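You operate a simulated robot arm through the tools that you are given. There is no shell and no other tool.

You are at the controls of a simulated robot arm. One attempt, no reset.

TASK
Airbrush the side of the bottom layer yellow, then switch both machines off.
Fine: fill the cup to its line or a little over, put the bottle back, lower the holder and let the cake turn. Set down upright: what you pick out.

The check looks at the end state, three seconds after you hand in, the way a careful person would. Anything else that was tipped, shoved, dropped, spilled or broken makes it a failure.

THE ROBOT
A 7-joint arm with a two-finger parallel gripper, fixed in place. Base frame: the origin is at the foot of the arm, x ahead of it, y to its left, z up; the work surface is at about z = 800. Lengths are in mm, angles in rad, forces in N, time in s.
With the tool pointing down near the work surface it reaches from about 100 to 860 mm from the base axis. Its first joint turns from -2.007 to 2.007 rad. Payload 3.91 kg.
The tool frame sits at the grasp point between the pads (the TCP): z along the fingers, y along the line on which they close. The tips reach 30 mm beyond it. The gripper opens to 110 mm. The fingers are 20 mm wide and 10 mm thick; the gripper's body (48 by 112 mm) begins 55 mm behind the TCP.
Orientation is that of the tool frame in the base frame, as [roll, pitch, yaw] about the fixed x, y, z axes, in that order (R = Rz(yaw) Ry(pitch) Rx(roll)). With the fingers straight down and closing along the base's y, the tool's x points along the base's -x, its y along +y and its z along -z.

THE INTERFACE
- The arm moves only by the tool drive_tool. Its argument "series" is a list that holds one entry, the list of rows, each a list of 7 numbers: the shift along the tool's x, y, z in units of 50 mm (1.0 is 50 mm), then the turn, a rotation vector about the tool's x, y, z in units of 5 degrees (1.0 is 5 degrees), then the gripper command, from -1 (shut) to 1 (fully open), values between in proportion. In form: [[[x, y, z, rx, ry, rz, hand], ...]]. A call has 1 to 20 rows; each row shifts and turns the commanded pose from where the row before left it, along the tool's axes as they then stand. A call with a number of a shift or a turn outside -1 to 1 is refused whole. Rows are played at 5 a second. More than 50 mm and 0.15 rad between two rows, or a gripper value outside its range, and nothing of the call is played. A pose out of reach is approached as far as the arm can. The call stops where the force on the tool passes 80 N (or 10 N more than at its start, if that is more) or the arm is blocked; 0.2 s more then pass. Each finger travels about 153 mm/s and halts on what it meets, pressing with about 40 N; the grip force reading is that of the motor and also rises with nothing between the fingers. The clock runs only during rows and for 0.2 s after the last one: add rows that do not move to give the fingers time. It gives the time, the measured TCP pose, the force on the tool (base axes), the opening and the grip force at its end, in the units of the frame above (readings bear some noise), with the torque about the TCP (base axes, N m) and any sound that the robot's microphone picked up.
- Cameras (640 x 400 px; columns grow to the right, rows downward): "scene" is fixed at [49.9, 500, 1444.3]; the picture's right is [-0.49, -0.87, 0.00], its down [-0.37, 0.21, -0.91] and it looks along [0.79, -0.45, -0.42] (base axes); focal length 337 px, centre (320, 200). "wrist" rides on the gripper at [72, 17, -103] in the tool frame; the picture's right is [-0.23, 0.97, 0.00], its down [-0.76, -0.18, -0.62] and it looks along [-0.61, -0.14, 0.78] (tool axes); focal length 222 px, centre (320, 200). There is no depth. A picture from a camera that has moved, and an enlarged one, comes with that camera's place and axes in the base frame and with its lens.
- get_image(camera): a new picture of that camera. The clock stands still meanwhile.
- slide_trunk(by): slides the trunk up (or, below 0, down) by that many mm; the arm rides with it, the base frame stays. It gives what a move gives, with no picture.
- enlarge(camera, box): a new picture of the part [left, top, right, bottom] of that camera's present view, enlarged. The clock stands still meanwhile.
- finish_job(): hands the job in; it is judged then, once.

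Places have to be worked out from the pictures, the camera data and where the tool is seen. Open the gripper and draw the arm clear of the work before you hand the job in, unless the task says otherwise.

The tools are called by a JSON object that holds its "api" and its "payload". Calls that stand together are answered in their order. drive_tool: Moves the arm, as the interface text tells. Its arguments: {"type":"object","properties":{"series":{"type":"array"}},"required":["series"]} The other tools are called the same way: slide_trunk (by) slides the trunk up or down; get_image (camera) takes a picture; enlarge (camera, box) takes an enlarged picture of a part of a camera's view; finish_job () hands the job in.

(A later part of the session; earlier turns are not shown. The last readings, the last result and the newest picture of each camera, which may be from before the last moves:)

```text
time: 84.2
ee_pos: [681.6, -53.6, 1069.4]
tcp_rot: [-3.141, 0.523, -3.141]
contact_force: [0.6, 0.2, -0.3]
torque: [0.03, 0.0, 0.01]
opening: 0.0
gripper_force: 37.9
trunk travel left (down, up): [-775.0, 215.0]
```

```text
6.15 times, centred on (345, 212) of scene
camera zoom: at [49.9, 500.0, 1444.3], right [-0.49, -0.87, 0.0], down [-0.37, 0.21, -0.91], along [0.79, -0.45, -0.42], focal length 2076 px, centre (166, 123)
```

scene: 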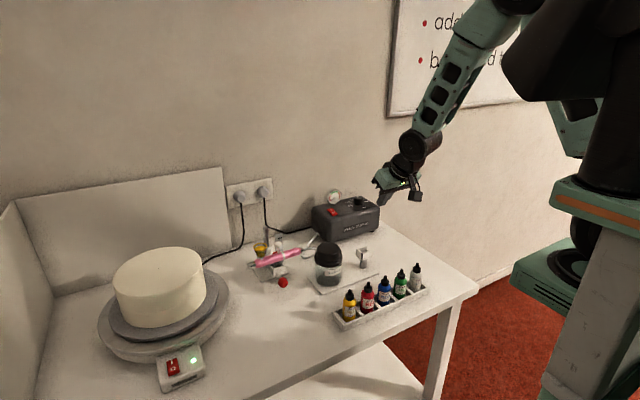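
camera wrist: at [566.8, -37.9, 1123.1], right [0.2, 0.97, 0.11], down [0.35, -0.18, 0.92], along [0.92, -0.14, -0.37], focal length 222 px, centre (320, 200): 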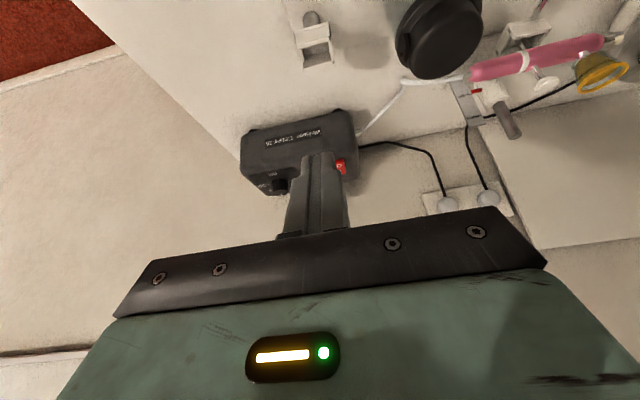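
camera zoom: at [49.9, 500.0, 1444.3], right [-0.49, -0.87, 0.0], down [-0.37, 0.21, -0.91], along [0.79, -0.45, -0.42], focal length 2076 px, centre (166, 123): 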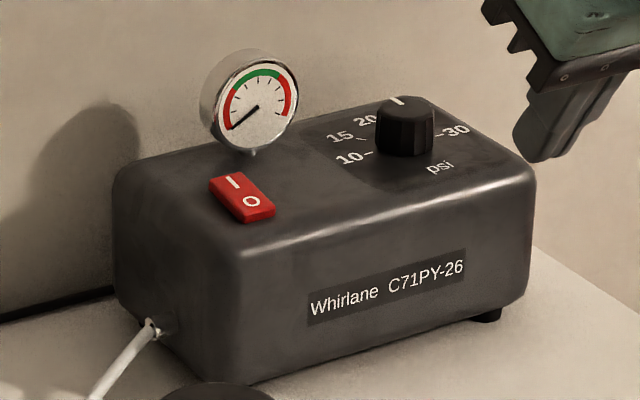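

Switch "O" mark computes to (930,-52,916) and "I" to about (954,-54,917), gauge behind at x≈985. I flatten the tool to 30° below horizontal and move to hover above the "I" end.

{"api": "drive_tool", "payload": {"series": [[[0, 0, 0, 0, -1, 0, -1], [0, 0, 0, 0, -1, 0, -1], [0, 0, 0, 0, -1, 0, -1], [0, 0, 0, 0, -1, 0, -1], [0, 0, 0, 0, -1, 0, -1], [0, 0, 0, 0, -1, 0, -1], [-0.128, 0, 0.7617, 0, 0, 0, -1], [-0.128, 0, 0.7617, 0, 0, 0, -1], [-0.128, 0, 0.7617, 0, 0, 0, -1], [-0.128, 0, 0.7617, 0, 0, 0, -1], [-0.128, 0, 0.7617, 0, 0, 0, -1], [-0.128, 0, 0.7617, 0, 0, 0, -1], [-0.128, 0, 0.7617, 0, 0, 0, -1], [0, 0, 0, 0, 0, 0, -1], [0, 0, 0, 0, 0, 0, -1]]]}}

{"api": "enlarge", "payload": {"camera": "wrist", "box": [230, 70, 410, 230]}}

{"api": "enlarge", "payload": {"camera": "scene", "box": [300, 170, 400, 245]}}

```text
time: 87.3
ee_pos: [932.6, -57.3, 971.2]
tcp_rot: [-3.141, 1.048, -3.141]
contact_force: [0.2, -0.2, 0.3]
torque: [-0.02, 0.02, 0.03]
opening: 0.0
gripper_force: 37.9
trunk travel left (down, up): [-775.0, 215.0]
```

```text
2.50 times, centred on (320, 150) of wrist
camera zoom: at [806.5, -40.3, 961.2], right [0.11, 0.97, 0.2], down [-0.16, -0.18, 0.97], along [0.98, -0.14, 0.13], focal length 555 px, centre (320, 325)
```

zoom: 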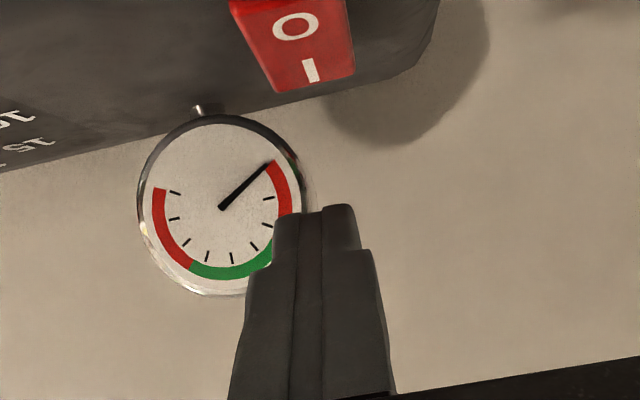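

```text
5.33 times, centred on (350, 208) of scene
camera zoom: at [49.9, 500.0, 1444.3], right [-0.49, -0.87, 0.0], down [-0.37, 0.21, -0.91], along [0.79, -0.45, -0.42], focal length 1800 px, centre (160, 160)
```

zoom: 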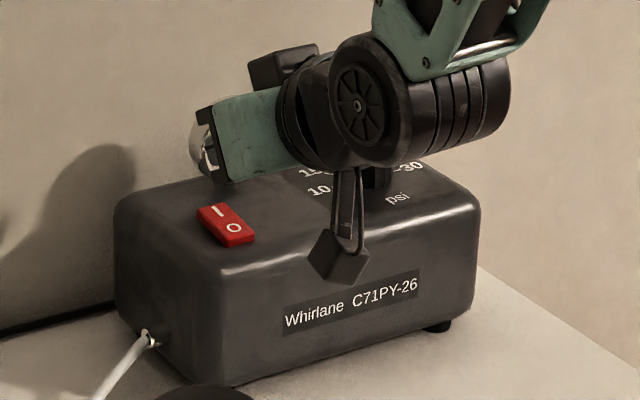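

Reached; the "I" mark computes to (954,-51.4,917.4), so I shift 5 mm left and lower 18 mm before creeping.

{"api": "drive_tool", "payload": {"series": [[[-0.025, 0.1, 0.0433, 0, 0, 0, -1], [0.1386, 0, 0.08, 0, 0, 0, -1], [0.1386, 0, 0.08, 0, 0, 0, -1], [0.0346, 0, 0.02, 0, 0, 0, -1], [0, 0, 0, 0, 0, 0, -1]]]}}

{"api": "enlarge", "payload": {"camera": "wrist", "box": [230, 70, 410, 230]}}

{"api": "enlarge", "payload": {"camera": "scene", "box": [300, 170, 400, 245]}}

```text
time: 88.5
ee_pos: [936.0, -51.6, 954.2]
tcp_rot: [-3.141, 1.046, 3.14]
contact_force: [-0.1, -0.2, -0.5]
torque: [-0.01, 0.03, -0.01]
opening: 0.0
gripper_force: 37.3
trunk travel left (down, up): [-775.0, 215.0]
```

```text
2.50 times, centred on (320, 150) of wrist
camera zoom: at [810.2, -34.6, 943.3], right [0.11, 0.97, 0.2], down [-0.16, -0.18, 0.97], along [0.98, -0.14, 0.13], focal length 555 px, centre (320, 325)
```

zoom: 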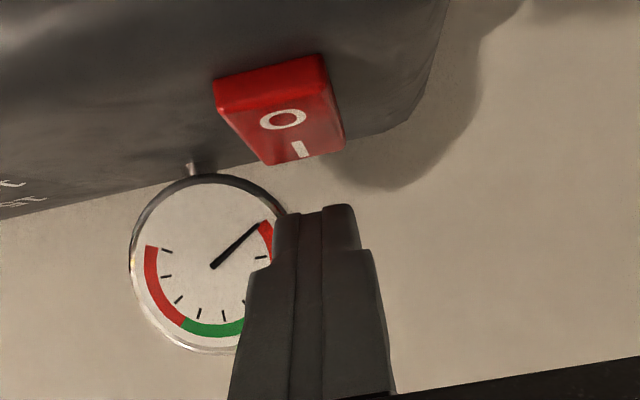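

```text
5.33 times, centred on (350, 208) of scene
camera zoom: at [49.9, 500.0, 1444.3], right [-0.49, -0.87, 0.0], down [-0.37, 0.21, -0.91], along [0.79, -0.45, -0.42], focal length 1800 px, centre (160, 160)
```

zoom: 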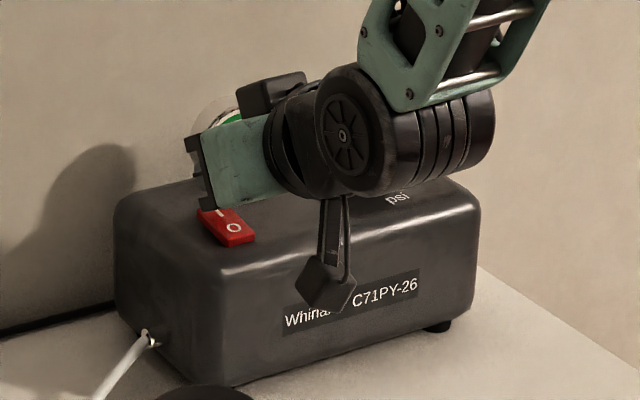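

Aligned laterally with the "I". I creep down 2 mm at a time.

{"api": "drive_tool", "payload": {"series": [[[0.0346, 0, 0.02, 0, 0, 0, -1], [0.0346, 0, 0.02, 0, 0, 0, -1], [0.0346, 0, 0.02, 0, 0, 0, -1], [0.0346, 0, 0.02, 0, 0, 0, -1]]]}}

{"api": "drive_tool", "payload": {"series": [[[0.0346, 0, 0.02, 0, 0, 0, -1], [0.0346, 0, 0.02, 0, 0, 0, -1]]]}}

{"api": "enlarge", "payload": {"camera": "wrist", "box": [230, 70, 410, 230]}}

```text
time: 89.5
ee_pos: [937.4, -49.9, 946.8]
tcp_rot: [-3.141, 1.047, 3.141]
contact_force: [0.3, 0.5, -0.3]
torque: [-0.03, 0.0, -0.02]
opening: 0.0
gripper_force: 38.0
trunk travel left (down, up): [-775.0, 215.0]
```

```text
time: 90.2
ee_pos: [937.8, -50.3, 942.6]
tcp_rot: [-3.142, 1.049, 3.138]
contact_force: [1.6, -0.7, 2.3]
torque: [-0.01, -0.06, -0.02]
opening: 0.0
gripper_force: 38.0
trunk travel left (down, up): [-775.0, 215.0]
```

```text
2.50 times, centred on (320, 150) of wrist
camera zoom: at [810.7, -33.8, 932.2], right [0.11, 0.97, 0.2], down [-0.16, -0.18, 0.97], along [0.98, -0.14, 0.14], focal length 555 px, centre (320, 325)
```

zoom: 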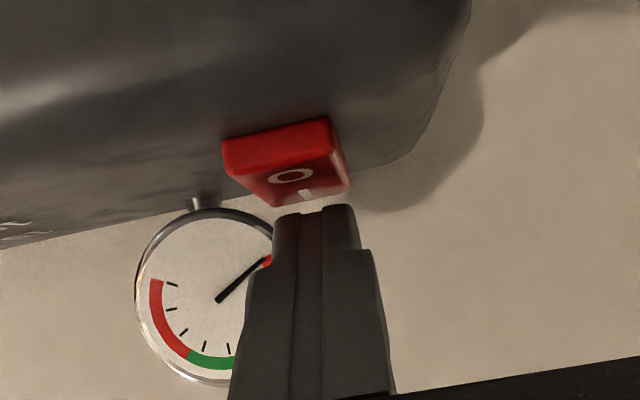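

Contact is just starting (2.3 N). I press a few millimetres further.

{"api": "drive_tool", "payload": {"series": [[[0.0346, 0, 0.02, 0, 0, 0, -1], [0.0346, 0, 0.02, 0, 0, 0, -1]]]}}

{"api": "enlarge", "payload": {"camera": "wrist", "box": [230, 70, 410, 230]}}

{"api": "get_image", "payload": {"camera": "scene"}}

```text
time: 90.8
ee_pos: [937.4, -49.9, 938.6]
tcp_rot: [3.142, 1.047, 3.14]
contact_force: [-0.1, -0.2, 3.6]
torque: [0.02, -0.05, 0.03]
opening: 0.3
gripper_force: 37.3
trunk travel left (down, up): [-775.0, 215.0]
```

```text
2.50 times, centred on (320, 150) of wrist
camera zoom: at [810.8, -33.7, 927.7], right [0.11, 0.97, 0.2], down [-0.16, -0.18, 0.97], along [0.98, -0.14, 0.14], focal length 555 px, centre (320, 325)
```

zoom: 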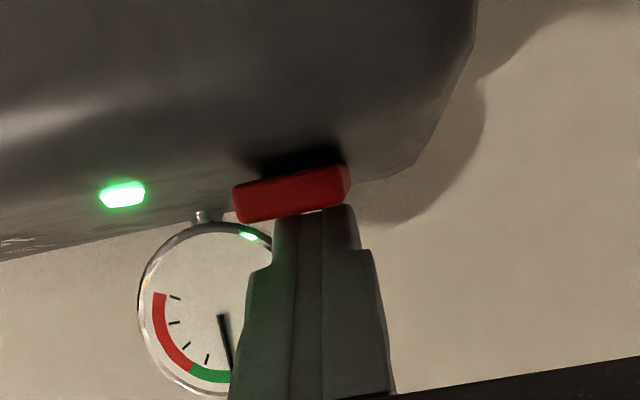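

```text
taken
```

scene: 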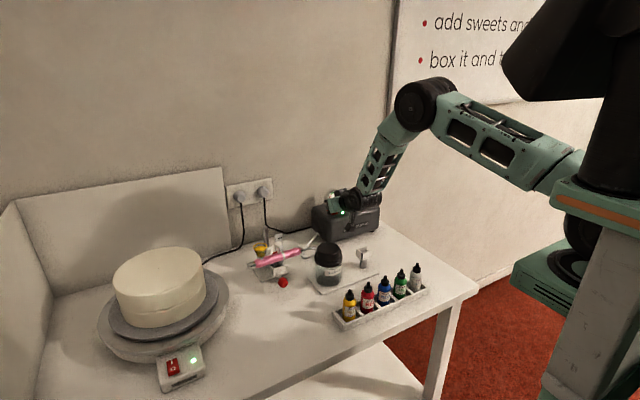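

Compressor lamp is green and the needle reaches the green zone. I lift off about 35 mm and watch whether spray starts.

{"api": "drive_tool", "payload": {"series": [[[-0.2, 0, -0.1155, 0, 0, 0, -1], [-0.2, 0, -0.1155, 0, 0, 0, -1], [-0.2, 0, -0.1155, 0, 0, 0, -1]]]}}

{"api": "enlarge", "payload": {"camera": "scene", "box": [100, 220, 320, 370]}}

{"api": "enlarge", "payload": {"camera": "scene", "box": [230, 215, 310, 285]}}

{"api": "enlarge", "payload": {"camera": "wrist", "box": [230, 70, 410, 230]}}

```text
time: 91.5
ee_pos: [938.6, -50.0, 972.8]
tcp_rot: [-3.142, 1.046, 3.14]
contact_force: [0.3, -0.7, 0.5]
torque: [-0.01, 0.0, 0.0]
opening: 0.0
gripper_force: 37.4
trunk travel left (down, up): [-775.0, 215.0]
```

```text
2.67 times, centred on (210, 295) of scene
camera zoom: at [49.9, 500.0, 1444.3], right [-0.49, -0.87, 0.0], down [-0.37, 0.21, -0.91], along [0.79, -0.45, -0.42], focal length 900 px, centre (613, -53)
```

zoom: 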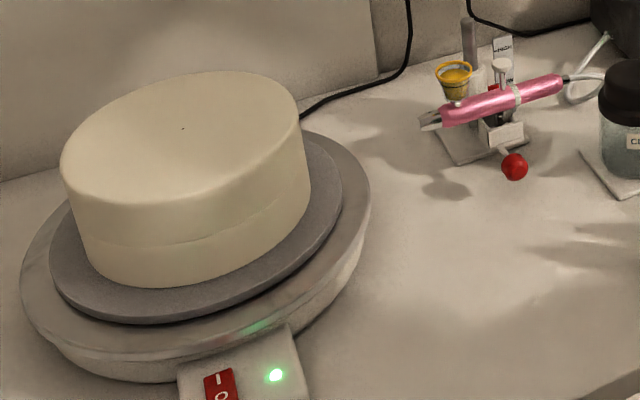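

```text
5.71 times, centred on (270, 250) of scene
camera zoom: at [49.9, 500.0, 1444.3], right [-0.49, -0.87, 0.0], down [-0.37, 0.21, -0.91], along [0.79, -0.45, -0.42], focal length 1928 px, centre (606, -86)
```

zoom: 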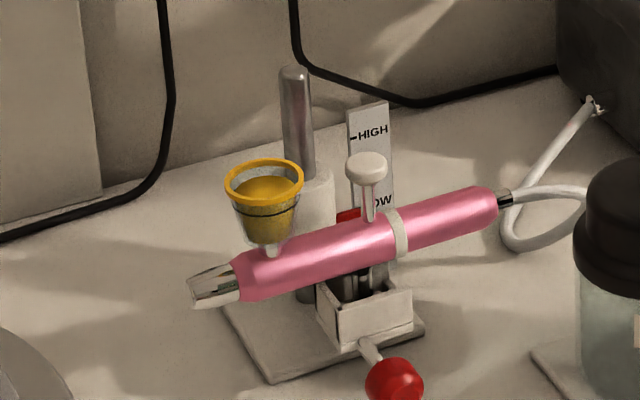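

```text
2.50 times, centred on (320, 150) of wrist
camera zoom: at [810.9, -33.3, 961.5], right [0.11, 0.97, 0.2], down [-0.16, -0.18, 0.97], along [0.98, -0.14, 0.13], focal length 555 px, centre (320, 325)
```

zoom: 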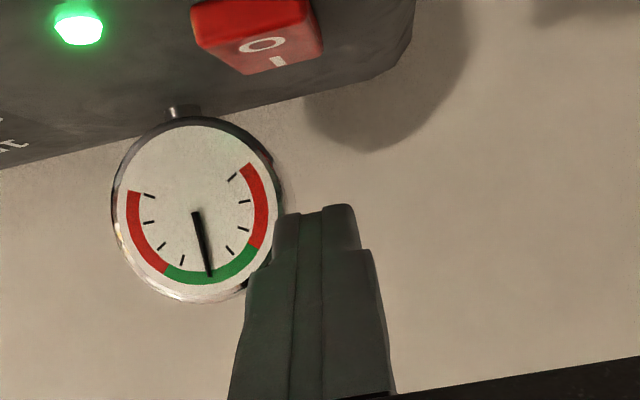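

No spray yet although pressure is in the green: the airbrush trigger (white cap, now about (811,205,939)) must be pressed. I back away from the compressor and move above the trigger.

{"api": "drive_tool", "payload": {"series": [[[0.123, 0, -0.853, 0, 0, 0, -1], [0.123, 0, -0.853, 0, 0, 0, -1], [0.123, 0, -0.853, 0, 0, 0, -1], [0.123, 0, -0.853, 0, 0, 0, -1], [0.123, 0, -0.853, 0, 0, 0, -1], [0, 0, 0, 0, 1, 0, -1], [0, 0, 0, 0, 1, 0, -1], [0, 0, 0, 0, 1, 0, -1], [0, 0, 0, 0, 1, 0, -1], [0, 0, 0, 0, 1, 0, -1], [0, 0, 0, 0, 1, 0, -1], [0, 0, 0, 0, 0, 0, -1]]]}}

{"api": "drive_tool", "payload": {"series": [[[-0.169, 0.85, 0.148, 0, 0, 0, -1], [-0.169, 0.85, 0.148, 0, 0, 0, -1], [-0.169, 0.85, 0.148, 0, 0, 0, -1], [-0.169, 0.85, 0.148, 0, 0, 0, -1], [-0.169, 0.85, 0.148, 0, 0, 0, -1], [-0.169, 0.85, 0.148, 0, 0, 0, -1], [0, 0, 0, 0, 0, 0, -1], [0, 0, 0, 0, 0, 0, -1]]]}}

{"api": "get_image", "payload": {"camera": "wrist"}}

{"api": "enlarge", "payload": {"camera": "scene", "box": [220, 200, 330, 290]}}

```text
time: 94.2
ee_pos: [736.7, -51.0, 1052.0]
tcp_rot: [3.14, 0.522, 3.14]
contact_force: [-0.2, -0.3, -0.2]
torque: [-0.03, 0.03, 0.0]
opening: 0.0
gripper_force: 38.2
trunk travel left (down, up): [-775.0, 215.0]
```

```text
time: 96.0
ee_pos: [805.2, 201.3, 1038.3]
tcp_rot: [-3.14, 0.523, 3.14]
contact_force: [0.5, 0.4, -0.3]
torque: [-0.01, -0.03, 0.0]
opening: 0.1
gripper_force: 37.1
trunk travel left (down, up): [-775.0, 215.0]
```

```text
taken
camera wrist: at [690.5, 219.1, 1091.8], right [0.2, 0.97, 0.11], down [0.35, -0.18, 0.92], along [0.92, -0.14, -0.37], focal length 222 px, centre (320, 200)
```

wrist: 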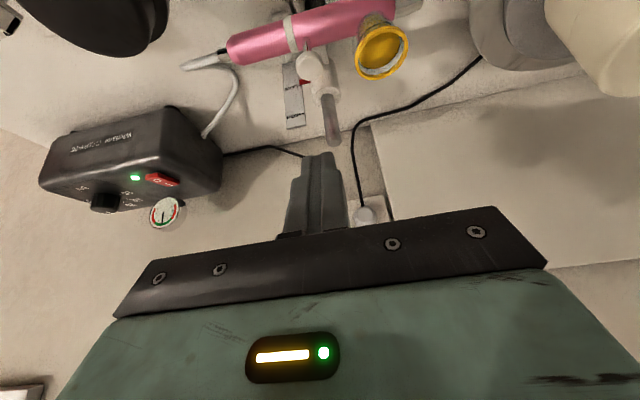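

```text
4.44 times, centred on (275, 245) of scene
camera zoom: at [49.9, 500.0, 1444.3], right [-0.49, -0.87, 0.0], down [-0.37, 0.21, -0.91], along [0.79, -0.45, -0.42], focal length 1500 px, centre (520, 0)
```

zoom: 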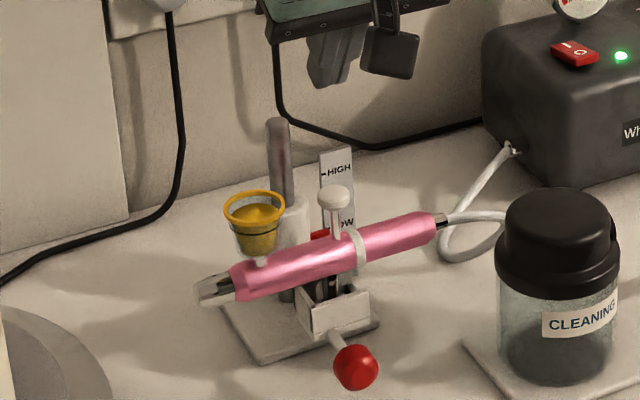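

I zoom the wrist view to fix the trigger cap position.

{"api": "enlarge", "payload": {"camera": "wrist", "box": [230, 0, 430, 180]}}

```text
2.22 times, centred on (330, 90) of wrist
camera zoom: at [690.5, 219.1, 1091.8], right [0.2, 0.97, 0.11], down [0.35, -0.18, 0.92], along [0.92, -0.14, -0.37], focal length 494 px, centre (298, 444)
```

zoom: 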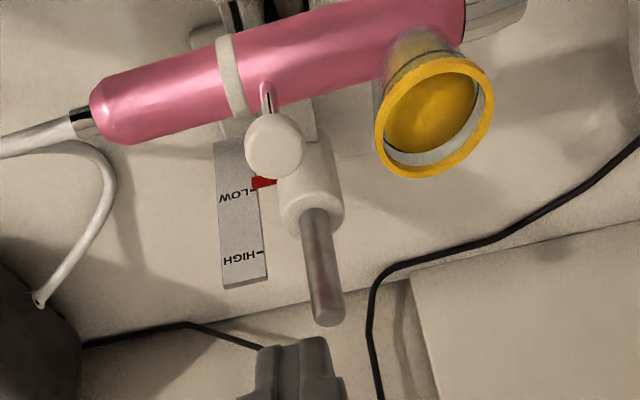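

Trigger cap top is at about (812,204.6,934). I align and descend to about 20 mm above it.

{"api": "drive_tool", "payload": {"series": [[[-0.017, 0.066, 0.01, 0, 0, 0, -1], [0.1325, 0, 0.2295, 0, 0, 0, -1], [0.1325, 0, 0.2295, 0, 0, 0, -1], [0.1325, 0, 0.2295, 0, 0, 0, -1], [0.1325, 0, 0.2295, 0, 0, 0, -1], [0, 0, 0, 0, 0, 0, -1], [0, 0, 0, 0, 0, 0, -1]]]}}

{"api": "enlarge", "payload": {"camera": "wrist", "box": [230, 40, 410, 220]}}

{"api": "enlarge", "payload": {"camera": "scene", "box": [220, 200, 330, 290]}}

```text
time: 97.5
ee_pos: [804.3, 206.8, 986.6]
tcp_rot: [3.141, 0.523, -3.141]
contact_force: [-0.4, -0.1, -0.1]
torque: [0.0, -0.01, -0.06]
opening: 0.2
gripper_force: 38.0
trunk travel left (down, up): [-775.0, 215.0]
```

```text
2.22 times, centred on (320, 130) of wrist
camera zoom: at [689.6, 223.9, 1040.5], right [0.2, 0.97, 0.11], down [0.35, -0.18, 0.92], along [0.92, -0.14, -0.37], focal length 494 px, centre (320, 356)
```

zoom: 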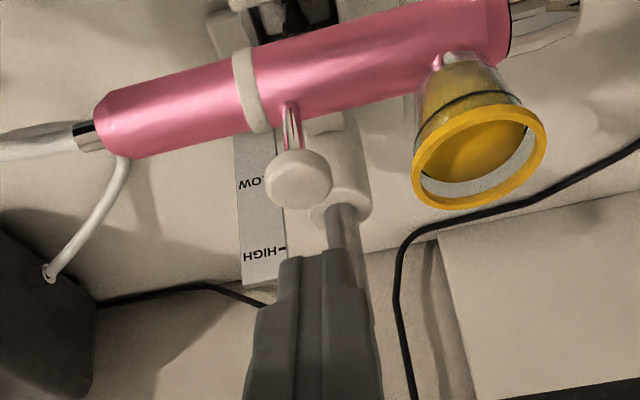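

```text
4.44 times, centred on (275, 245) of scene
camera zoom: at [49.9, 500.0, 1444.3], right [-0.49, -0.87, 0.0], down [-0.37, 0.21, -0.91], along [0.79, -0.45, -0.42], focal length 1500 px, centre (520, 0)
```

zoom: 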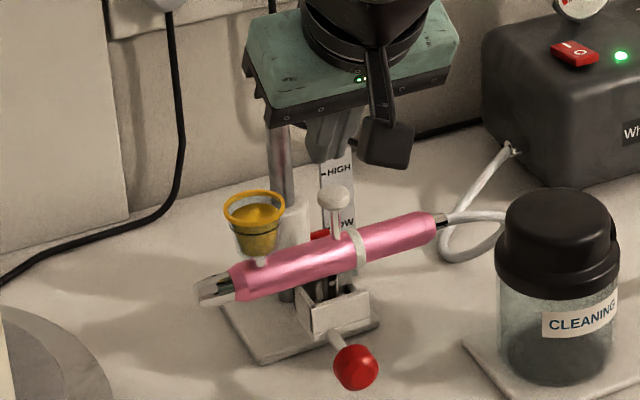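

Fingertip lines up with the cap. I lower 16 mm, then press in 2 mm steps.

{"api": "drive_tool", "payload": {"series": [[[0.04, -0.02, 0.0693, 0, 0, 0, -1], [0.04, 0, 0.0693, 0, 0, 0, -1], [0.04, 0, 0.0693, 0, 0, 0, -1], [0.04, 0, 0.0693, 0, 0, 0, -1], [0, 0, 0, 0, 0, 0, -1]]]}}

{"api": "enlarge", "payload": {"camera": "wrist", "box": [230, 40, 410, 220]}}

{"api": "enlarge", "payload": {"camera": "scene", "box": [220, 200, 330, 290]}}

```text
time: 98.8
ee_pos: [807.2, 207.1, 970.0]
tcp_rot: [3.14, 0.524, 3.139]
contact_force: [-0.3, 0.3, -0.4]
torque: [0.0, 0.0, 0.01]
opening: 0.0
gripper_force: 37.7
trunk travel left (down, up): [-775.0, 215.0]
```

```text
2.22 times, centred on (320, 130) of wrist
camera zoom: at [691.0, 223.7, 1024.1], right [0.2, 0.97, 0.11], down [0.35, -0.18, 0.92], along [0.92, -0.14, -0.37], focal length 494 px, centre (320, 356)
```

zoom: 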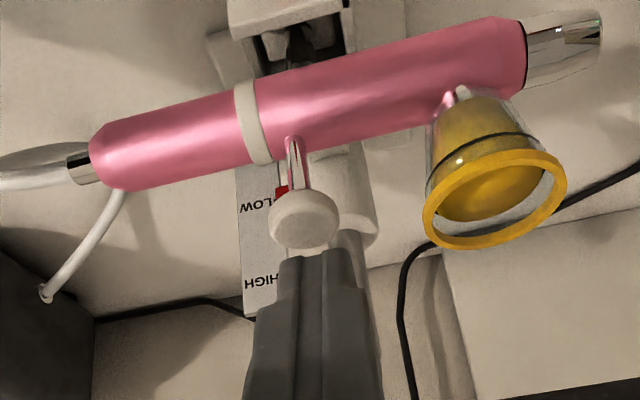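

```text
4.44 times, centred on (275, 245) of scene
camera zoom: at [49.9, 500.0, 1444.3], right [-0.49, -0.87, 0.0], down [-0.37, 0.21, -0.91], along [0.79, -0.45, -0.42], focal length 1500 px, centre (520, 0)
```

zoom: 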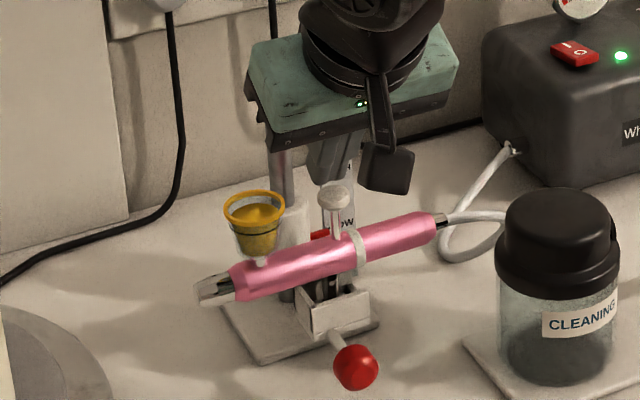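

Nearly touching. I shift 3 mm back for a centred push, then press in 2 mm steps.

{"api": "drive_tool", "payload": {"series": [[[0.052, -0.02, -0.03, 0, 0, 0, -1], [0.02, 0, 0.0346, 0, 0, 0, -1], [0.02, 0, 0.0346, 0, 0, 0, -1], [0.02, 0, 0.0346, 0, 0, 0, -1]]]}}

{"api": "enlarge", "payload": {"camera": "scene", "box": [100, 200, 330, 350]}}

```text
time: 99.8
ee_pos: [801.8, 206.9, 965.3]
tcp_rot: [-3.141, 0.523, 3.142]
contact_force: [0.1, 0.1, 1.2]
torque: [0.04, -0.04, -0.02]
opening: 0.2
gripper_force: 38.1
trunk travel left (down, up): [-775.0, 215.0]
```

```text
2.67 times, centred on (215, 275) of scene
camera zoom: at [49.9, 500.0, 1444.3], right [-0.49, -0.87, 0.0], down [-0.37, 0.21, -0.91], along [0.79, -0.45, -0.42], focal length 900 px, centre (600, 0)
```

zoom: 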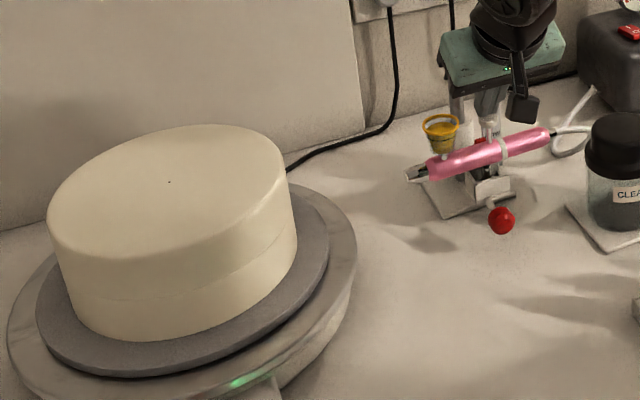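

Light contact (1.2 N). I press further and watch the nozzle.

{"api": "drive_tool", "payload": {"series": [[[0.02, 0, 0.0346, 0, 0, 0, -1], [0.02, 0, 0.0346, 0, 0, 0, -1]]]}}

{"api": "enlarge", "payload": {"camera": "scene", "box": [100, 200, 330, 350]}}

{"api": "enlarge", "payload": {"camera": "wrist", "box": [230, 40, 410, 220]}}

```text
time: 100.3
ee_pos: [802.6, 206.2, 960.0]
tcp_rot: [3.141, 0.525, -3.141]
contact_force: [-0.3, 1.0, 3.2]
torque: [0.02, -0.03, 0.03]
opening: 0.2
gripper_force: 37.9
trunk travel left (down, up): [-775.0, 215.0]
heard: click
```

```text
2.67 times, centred on (215, 275) of scene
camera zoom: at [49.9, 500.0, 1444.3], right [-0.49, -0.87, 0.0], down [-0.37, 0.21, -0.91], along [0.79, -0.45, -0.42], focal length 900 px, centre (600, 0)
```

zoom: 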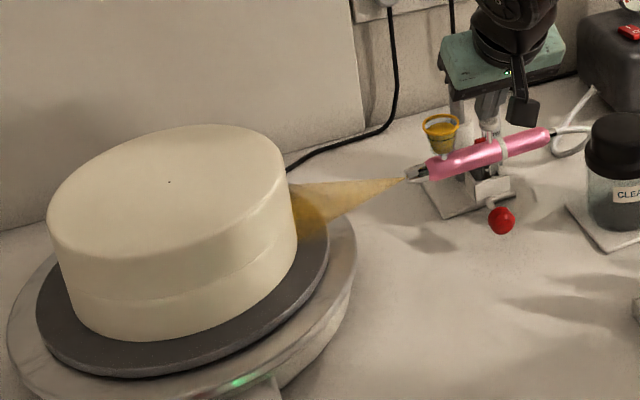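

```text
2.22 times, centred on (320, 130) of wrist
camera zoom: at [687.2, 222.9, 1014.8], right [0.2, 0.97, 0.11], down [0.35, -0.18, 0.92], along [0.92, -0.14, -0.37], focal length 494 px, centre (320, 356)
```

zoom: 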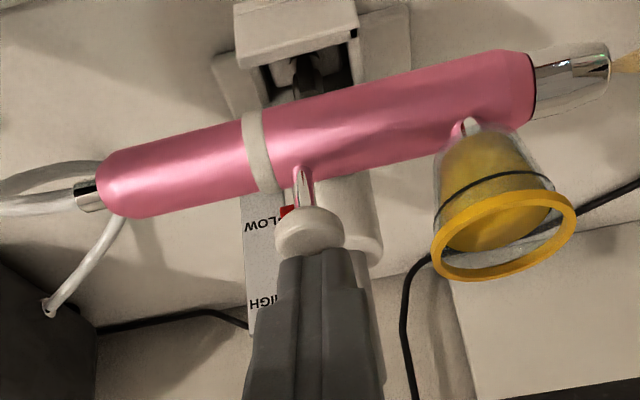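

Click heard and a yellow cone is hitting the bottom layer. I hold still and watch the cake turn.

{"api": "drive_tool", "payload": {"series": [[[0, 0, 0, 0, 0, 0, -1], [0, 0, 0, 0, 0, 0, -1], [0, 0, 0, 0, 0, 0, -1], [0, 0, 0, 0, 0, 0, -1], [0, 0, 0, 0, 0, 0, -1]]]}}

{"api": "enlarge", "payload": {"camera": "scene", "box": [100, 200, 330, 350]}}

```text
time: 101.5
ee_pos: [802.0, 207.1, 960.8]
tcp_rot: [3.141, 0.522, 3.141]
contact_force: [0.8, 0.3, 2.8]
torque: [0.01, -0.04, 0.0]
opening: 0.1
gripper_force: 37.7
trunk travel left (down, up): [-775.0, 215.0]
```

```text
2.67 times, centred on (215, 275) of scene
camera zoom: at [49.9, 500.0, 1444.3], right [-0.49, -0.87, 0.0], down [-0.37, 0.21, -0.91], along [0.79, -0.45, -0.42], focal length 900 px, centre (600, 0)
```

zoom: 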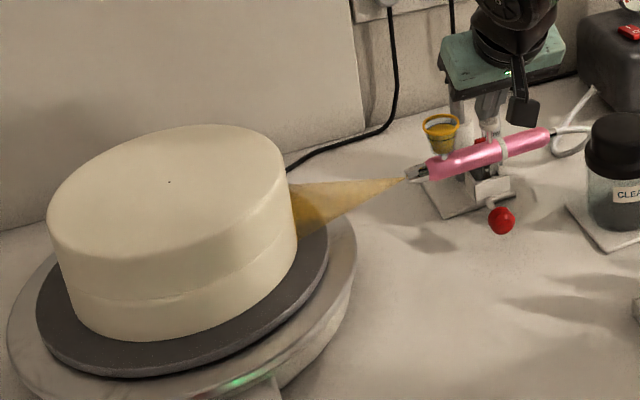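

Spray continues on the bottom layer; the painted part is turning away behind. I keep holding.

{"api": "drive_tool", "payload": {"series": [[[0, 0, 0, 0, 0, 0, -1], [0, 0, 0, 0, 0, 0, -1], [0, 0, 0, 0, 0, 0, -1], [0, 0, 0, 0, 0, 0, -1], [0, 0, 0, 0, 0, 0, -1], [0, 0, 0, 0, 0, 0, -1], [0, 0, 0, 0, 0, 0, -1], [0, 0, 0, 0, 0, 0, -1], [0, 0, 0, 0, 0, 0, -1], [0, 0, 0, 0, 0, 0, -1]]]}}

{"api": "enlarge", "payload": {"camera": "scene", "box": [100, 200, 330, 350]}}

```text
time: 103.8
ee_pos: [801.3, 205.7, 960.4]
tcp_rot: [3.141, 0.523, 3.141]
contact_force: [0.5, 0.5, 3.1]
torque: [0.01, 0.01, -0.02]
opening: 0.2
gripper_force: 37.8
trunk travel left (down, up): [-775.0, 215.0]
```

```text
2.67 times, centred on (215, 275) of scene
camera zoom: at [49.9, 500.0, 1444.3], right [-0.49, -0.87, 0.0], down [-0.37, 0.21, -0.91], along [0.79, -0.45, -0.42], focal length 900 px, centre (600, 0)
```

zoom: 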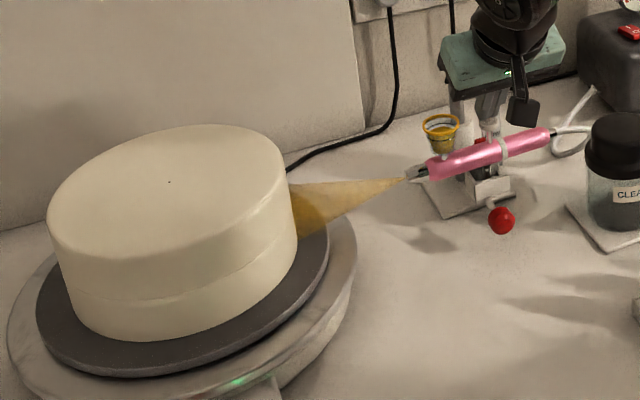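

I check the cup level and keep holding.

{"api": "drive_tool", "payload": {"series": [[[0, 0, 0, 0, 0, 0, -1], [0, 0, 0, 0, 0, 0, -1], [0, 0, 0, 0, 0, 0, -1], [0, 0, 0, 0, 0, 0, -1], [0, 0, 0, 0, 0, 0, -1], [0, 0, 0, 0, 0, 0, -1], [0, 0, 0, 0, 0, 0, -1], [0, 0, 0, 0, 0, 0, -1]]]}}

{"api": "enlarge", "payload": {"camera": "scene", "box": [100, 200, 330, 350]}}

{"api": "enlarge", "payload": {"camera": "scene", "box": [240, 235, 280, 265]}}

```text
time: 105.5
ee_pos: [802.5, 206.3, 960.5]
tcp_rot: [-3.141, 0.524, 3.141]
contact_force: [0.3, 0.8, 1.9]
torque: [0.04, -0.05, 0.0]
opening: 0.0
gripper_force: 37.3
trunk travel left (down, up): [-775.0, 215.0]
```

```text
2.67 times, centred on (215, 275) of scene
camera zoom: at [49.9, 500.0, 1444.3], right [-0.49, -0.87, 0.0], down [-0.37, 0.21, -0.91], along [0.79, -0.45, -0.42], focal length 900 px, centre (600, 0)
```

zoom: 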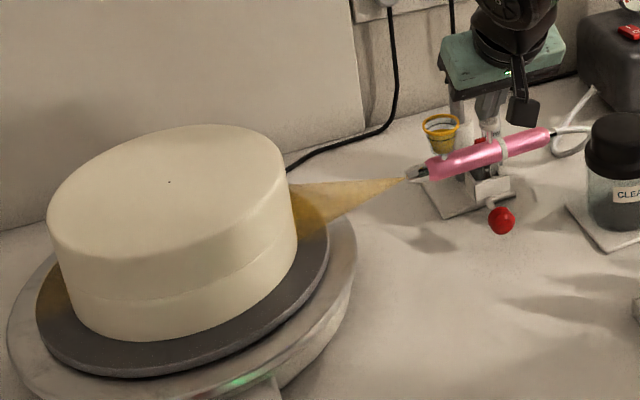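

```text
13.33 times, centred on (260, 250) of scene
camera zoom: at [49.9, 500.0, 1444.3], right [-0.49, -0.87, 0.0], down [-0.37, 0.21, -0.91], along [0.79, -0.45, -0.42], focal length 4499 px, centre (1120, -467)
```

zoom: 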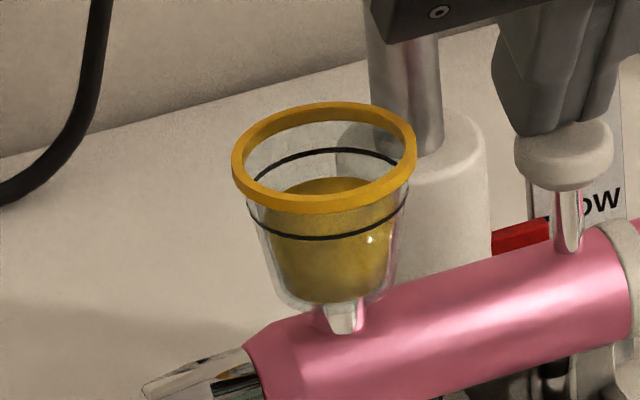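

The first painted part is emerging on the left after ~5 s, so a turn takes about 9–10 s; plenty of paint is left. I keep holding.

{"api": "drive_tool", "payload": {"series": [[[0, 0, 0, 0, 0, 0, -1], [0, 0, 0, 0, 0, 0, -1], [0, 0, 0, 0, 0, 0, -1], [0, 0, 0, 0, 0, 0, -1], [0, 0, 0, 0, 0, 0, -1], [0, 0, 0, 0, 0, 0, -1], [0, 0, 0, 0, 0, 0, -1], [0, 0, 0, 0, 0, 0, -1], [0, 0, 0, 0, 0, 0, -1], [0, 0, 0, 0, 0, 0, -1]]]}}

{"api": "enlarge", "payload": {"camera": "scene", "box": [100, 200, 330, 350]}}

```text
time: 107.8
ee_pos: [801.2, 205.7, 960.0]
tcp_rot: [3.141, 0.524, 3.141]
contact_force: [0.7, -0.3, 3.7]
torque: [0.02, -0.01, -0.02]
opening: 0.0
gripper_force: 37.7
trunk travel left (down, up): [-775.0, 215.0]
```

```text
2.67 times, centred on (215, 275) of scene
camera zoom: at [49.9, 500.0, 1444.3], right [-0.49, -0.87, 0.0], down [-0.37, 0.21, -0.91], along [0.79, -0.45, -0.42], focal length 900 px, centre (600, 0)
```

zoom: 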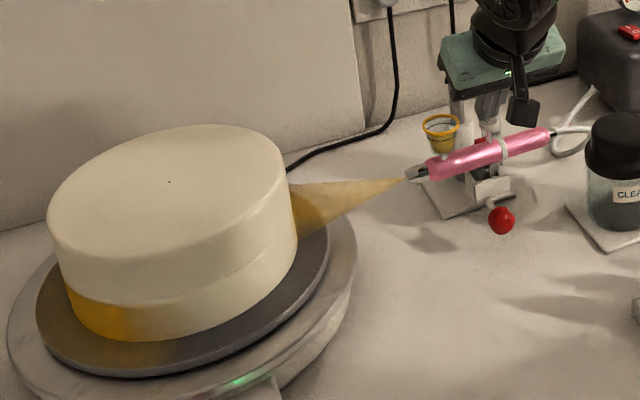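

The bottom layer is coming around solid yellow with a crisp boundary; about 270° done in 7.6 s. I hold ~3.6 s more for full coverage with overlap.

{"api": "drive_tool", "payload": {"series": [[[0, 0, 0, 0, 0, 0, -1], [0, 0, 0, 0, 0, 0, -1], [0, 0, 0, 0, 0, 0, -1], [0, 0, 0, 0, 0, 0, -1], [0, 0, 0, 0, 0, 0, -1], [0, 0, 0, 0, 0, 0, -1], [0, 0, 0, 0, 0, 0, -1], [0, 0, 0, 0, 0, 0, -1], [0, 0, 0, 0, 0, 0, -1], [0, 0, 0, 0, 0, 0, -1], [0, 0, 0, 0, 0, 0, -1], [0, 0, 0, 0, 0, 0, -1], [0, 0, 0, 0, 0, 0, -1]]]}}

{"api": "enlarge", "payload": {"camera": "scene", "box": [100, 200, 330, 350]}}

{"api": "enlarge", "payload": {"camera": "scene", "box": [240, 235, 280, 265]}}

```text
time: 110.5
ee_pos: [802.4, 206.4, 960.6]
tcp_rot: [-3.141, 0.523, -3.141]
contact_force: [0.5, -0.2, 3.3]
torque: [0.01, 0.03, 0.0]
opening: 0.2
gripper_force: 38.0
trunk travel left (down, up): [-775.0, 215.0]
```

```text
2.67 times, centred on (215, 275) of scene
camera zoom: at [49.9, 500.0, 1444.3], right [-0.49, -0.87, 0.0], down [-0.37, 0.21, -0.91], along [0.79, -0.45, -0.42], focal length 900 px, centre (600, 0)
```

zoom: 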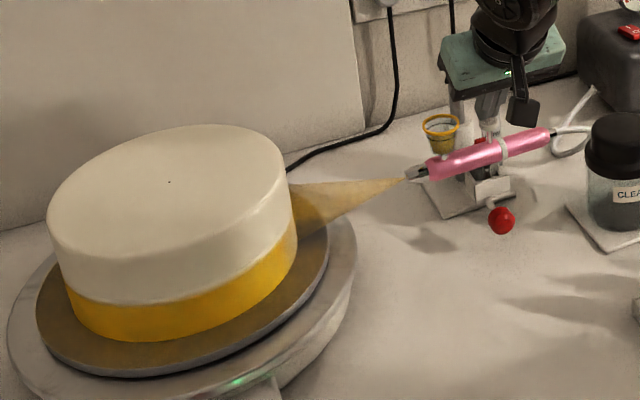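

```text
13.33 times, centred on (260, 250) of scene
camera zoom: at [49.9, 500.0, 1444.3], right [-0.49, -0.87, 0.0], down [-0.37, 0.21, -0.91], along [0.79, -0.45, -0.42], focal length 4499 px, centre (1120, -467)
```

zoom: 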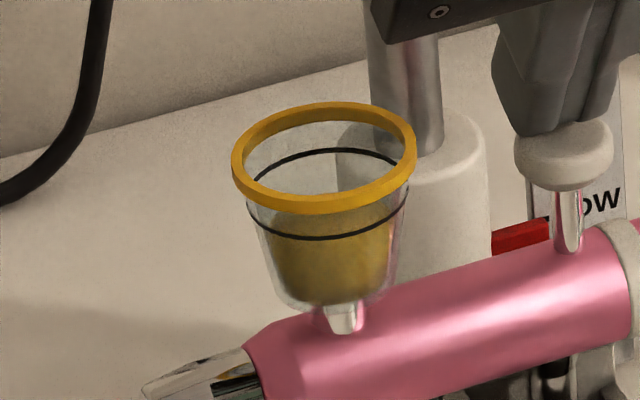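

Nearly all around. I hold ~2.2 s more so the join overlaps.

{"api": "drive_tool", "payload": {"series": [[[0, 0, 0, 0, 0, 0, -1], [0, 0, 0, 0, 0, 0, -1], [0, 0, 0, 0, 0, 0, -1], [0, 0, 0, 0, 0, 0, -1], [0, 0, 0, 0, 0, 0, -1], [0, 0, 0, 0, 0, 0, -1], [0, 0, 0, 0, 0, 0, -1], [0, 0, 0, 0, 0, 0, -1], [0, 0, 0, 0, 0, 0, -1], [0, 0, 0, 0, 0, 0, -1]]]}}

{"api": "enlarge", "payload": {"camera": "scene", "box": [110, 230, 230, 330]}}

{"api": "enlarge", "payload": {"camera": "scene", "box": [240, 235, 280, 265]}}

```text
time: 112.8
ee_pos: [802.3, 207.1, 961.2]
tcp_rot: [-3.14, 0.524, 3.141]
contact_force: [0.5, -0.5, 4.1]
torque: [0.01, -0.07, 0.03]
opening: 0.1
gripper_force: 38.1
trunk travel left (down, up): [-775.0, 215.0]
```

```text
4.00 times, centred on (170, 280) of scene
camera zoom: at [49.9, 500.0, 1444.3], right [-0.49, -0.87, 0.0], down [-0.37, 0.21, -0.91], along [0.79, -0.45, -0.42], focal length 1350 px, centre (920, -120)
```

zoom: 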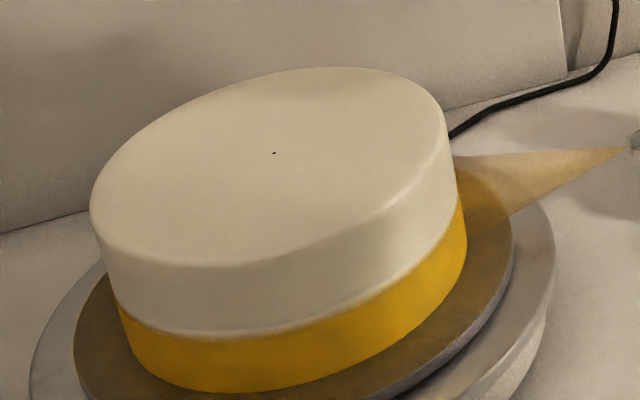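

```text
13.33 times, centred on (260, 250) of scene
camera zoom: at [49.9, 500.0, 1444.3], right [-0.49, -0.87, 0.0], down [-0.37, 0.21, -0.91], along [0.79, -0.45, -0.42], focal length 4499 px, centre (1120, -467)
```

zoom: 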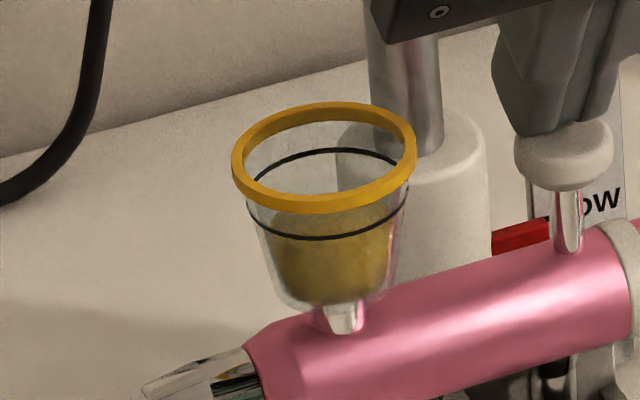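

The full circumference has passed with ~2.5 s overlap. I lift off the trigger and check that the spray stops.

{"api": "drive_tool", "payload": {"series": [[[-0.1, 0, -0.173, 0, 0, 0, -1], [-0.2, 0, -0.346, 0, 0, 0, -1], [-0.3, 0, -0.52, 0, 0, 0, -1]]]}}

{"api": "enlarge", "payload": {"camera": "scene", "box": [100, 200, 330, 350]}}

```text
time: 113.5
ee_pos: [802.5, 207.1, 1021.5]
tcp_rot: [-3.141, 0.522, 3.141]
contact_force: [0.0, 0.3, -0.1]
torque: [0.02, 0.04, -0.01]
opening: 0.0
gripper_force: 37.5
trunk travel left (down, up): [-775.0, 215.0]
```

```text
2.67 times, centred on (215, 275) of scene
camera zoom: at [49.9, 500.0, 1444.3], right [-0.49, -0.87, 0.0], down [-0.37, 0.21, -0.91], along [0.79, -0.45, -0.42], focal length 900 px, centre (600, 0)
```

zoom: 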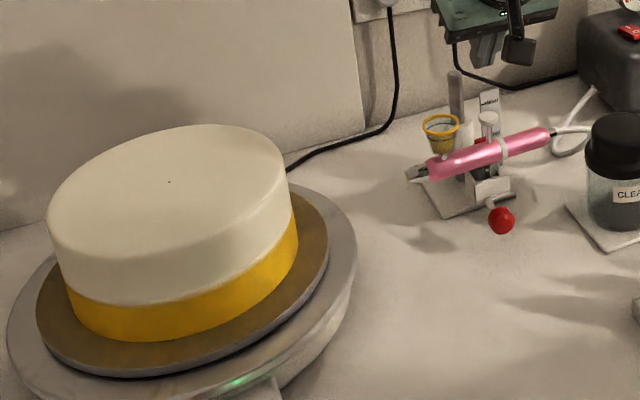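

Spray stopped on release, cake looks good. Back to the compressor: I retrace to the viewing position and flatten the tool.

{"api": "drive_tool", "payload": {"series": [[[0.1313, -0.8567, -0.199, 0, 0, 0, -1], [0.1313, -0.8567, -0.199, 0, 0, 0, -1], [0.1313, -0.8567, -0.199, 0, 0, 0, -1], [0.1313, -0.8567, -0.199, 0, 0, 0, -1], [0.1313, -0.8567, -0.199, 0, 0, 0, -1], [0.1313, -0.8567, -0.199, 0, 0, 0, -1], [0, 0, 0, 0, -1, 0, -1], [0, 0, 0, 0, -1, 0, -1], [0, 0, 0, 0, -1, 0, -1], [0, 0, 0, 0, -1, 0, -1], [0, 0, 0, 0, -1, 0, -1], [0, 0, 0, 0, -1, 0, -1], [0, 0, 0, 0, 0, 0, -1]]]}}

{"api": "enlarge", "payload": {"camera": "scene", "box": [110, 230, 230, 330]}}

{"api": "drive_tool", "payload": {"series": [[[-0.0536, -0.008, 0.74, 0, 0, 0, -1], [-0.0536, -0.008, 0.74, 0, 0, 0, -1], [-0.0536, -0.008, 0.74, 0, 0, 0, -1], [-0.0536, -0.008, 0.74, 0, 0, 0, -1], [-0.0536, -0.008, 0.74, 0, 0, 0, -1], [0, 0, 0, 0, 0, 0, -1], [0, 0, 0, 0, 0, 0, -1]]]}}

{"api": "enlarge", "payload": {"camera": "wrist", "box": [230, 70, 410, 230]}}

{"api": "enlarge", "payload": {"camera": "scene", "box": [110, 230, 230, 330]}}

```text
time: 116.3
ee_pos: [737.5, -50.3, 1051.4]
tcp_rot: [-3.141, 1.047, -3.141]
contact_force: [-0.7, 0.2, -0.4]
torque: [-0.03, 0.01, 0.01]
opening: 0.0
gripper_force: 37.9
trunk travel left (down, up): [-775.0, 215.0]
```

```text
4.00 times, centred on (170, 280) of scene
camera zoom: at [49.9, 500.0, 1444.3], right [-0.49, -0.87, 0.0], down [-0.37, 0.21, -0.91], along [0.79, -0.45, -0.42], focal length 1350 px, centre (920, -120)
```

zoom: 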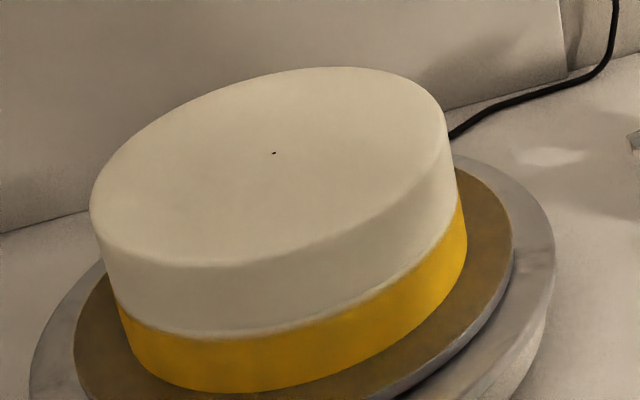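

```text
time: 118.0
ee_pos: [906.7, -55.0, 971.8]
tcp_rot: [3.14, 1.047, 3.139]
contact_force: [-0.5, 0.1, -0.1]
torque: [-0.01, 0.03, -0.02]
opening: 0.0
gripper_force: 38.1
trunk travel left (down, up): [-775.0, 215.0]
```

```text
2.50 times, centred on (320, 150) of wrist
camera zoom: at [779.5, -38.0, 961.5], right [0.11, 0.97, 0.2], down [-0.16, -0.18, 0.97], along [0.98, -0.14, 0.13], focal length 555 px, centre (320, 325)
```

zoom: 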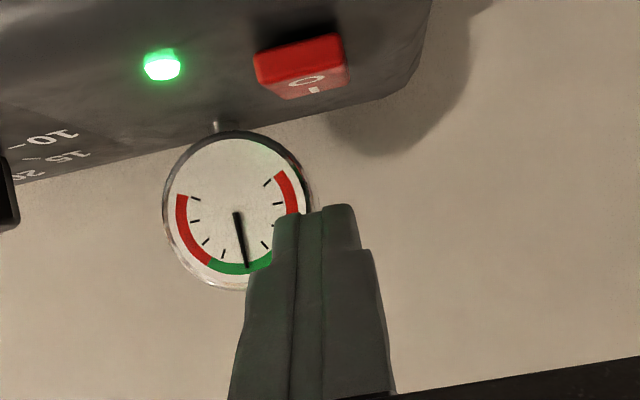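

```text
4.00 times, centred on (170, 280) of scene
camera zoom: at [49.9, 500.0, 1444.3], right [-0.49, -0.87, 0.0], down [-0.37, 0.21, -0.91], along [0.79, -0.45, -0.42], focal length 1350 px, centre (920, -120)
```

zoom: 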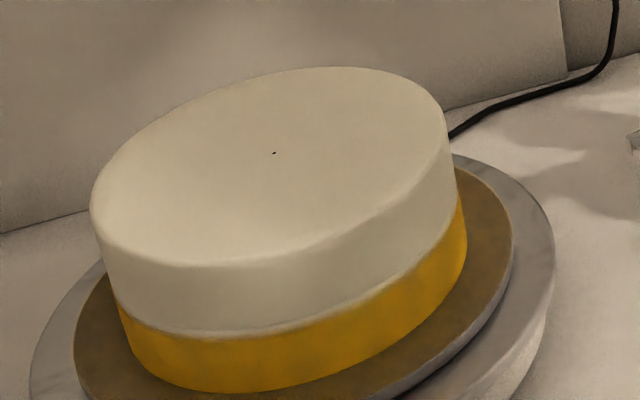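

Coverage is complete in all views so far. Over the compressor's "O" end (raised); I shift 4 mm left, lower 20 mm, and creep.

{"api": "drive_tool", "payload": {"series": [[[0, 0.08, 0, 0, 0, 0, -1], [0.1732, 0, 0.1, 0, 0, 0, -1], [0.1732, 0, 0.1, 0, 0, 0, -1], [0.0346, 0, 0.02, 0, 0, 0, -1], [0.0346, 0, 0.02, 0, 0, 0, -1]]]}}

{"api": "enlarge", "payload": {"camera": "wrist", "box": [230, 70, 410, 230]}}

```text
time: 119.2
ee_pos: [904.8, -48.2, 948.2]
tcp_rot: [3.141, 1.046, 3.139]
contact_force: [0.5, 0.1, -0.5]
torque: [-0.02, -0.02, 0.03]
opening: 0.0
gripper_force: 37.7
trunk travel left (down, up): [-775.0, 215.0]
```

```text
2.50 times, centred on (320, 150) of wrist
camera zoom: at [778.8, -31.5, 937.8], right [0.11, 0.97, 0.2], down [-0.16, -0.18, 0.97], along [0.98, -0.14, 0.13], focal length 555 px, centre (320, 325)
```

zoom: 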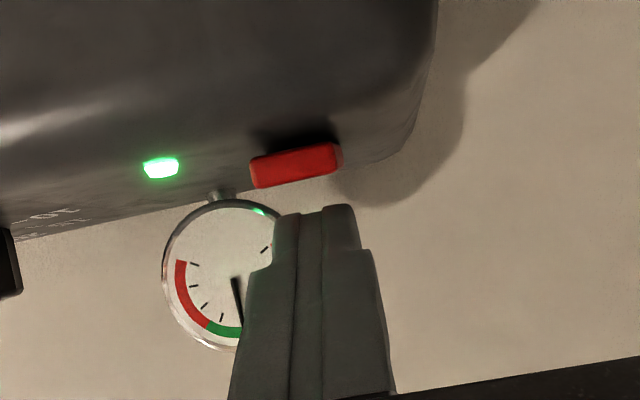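

Aligned with the raised end. I press in 2 mm steps.

{"api": "drive_tool", "payload": {"series": [[[0.0346, -0.02, 0.02, 0, 0, 0, -1], [0.0346, 0, 0.02, 0, 0, 0, -1], [0.0346, 0, 0.02, 0, 0, 0, -1]]]}}

{"api": "enlarge", "payload": {"camera": "wrist", "box": [230, 70, 410, 230]}}

```text
time: 120.0
ee_pos: [904.4, -50.3, 941.4]
tcp_rot: [3.14, 1.046, -3.141]
contact_force: [0.0, -0.1, 0.1]
torque: [0.02, 0.03, -0.01]
opening: 0.1
gripper_force: 37.8
trunk travel left (down, up): [-775.0, 215.0]
```

```text
2.50 times, centred on (320, 150) of wrist
camera zoom: at [778.8, -33.2, 931.4], right [0.11, 0.97, 0.2], down [-0.16, -0.18, 0.97], along [0.98, -0.14, 0.13], focal length 555 px, centre (320, 325)
```

zoom: 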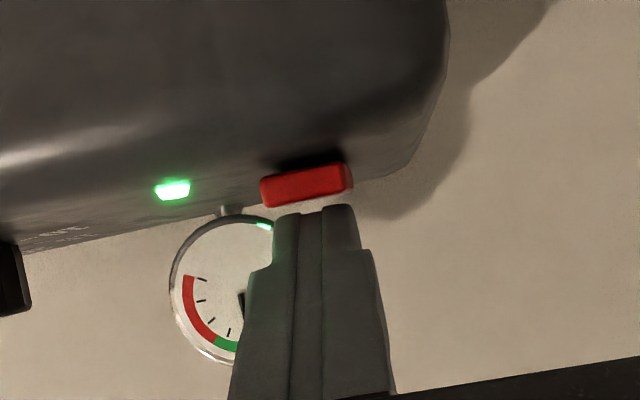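

Almost at the rocker surface, no force yet. Two or three more 2 mm steps.

{"api": "drive_tool", "payload": {"series": [[[0.0346, 0, 0.02, 0, 0, 0, -1], [0.0346, 0, 0.02, 0, 0, 0, -1], [0.0346, 0, 0.02, 0, 0, 0, -1]]]}}

{"api": "enlarge", "payload": {"camera": "wrist", "box": [230, 70, 410, 230]}}

```text
time: 120.8
ee_pos: [904.2, -50.2, 940.0]
tcp_rot: [3.141, 1.054, 3.14]
contact_force: [-8.4, -1.4, 18.1]
torque: [-0.06, -0.17, 0.05]
opening: 0.1
gripper_force: 37.6
trunk travel left (down, up): [-775.0, 215.0]
```

```text
2.50 times, centred on (320, 150) of wrist
camera zoom: at [778.4, -33.0, 928.1], right [0.11, 0.97, 0.2], down [-0.16, -0.18, 0.97], along [0.98, -0.14, 0.14], focal length 555 px, centre (320, 325)
```

zoom: 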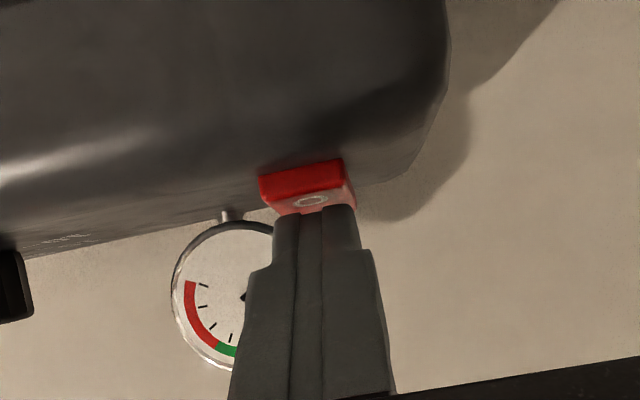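

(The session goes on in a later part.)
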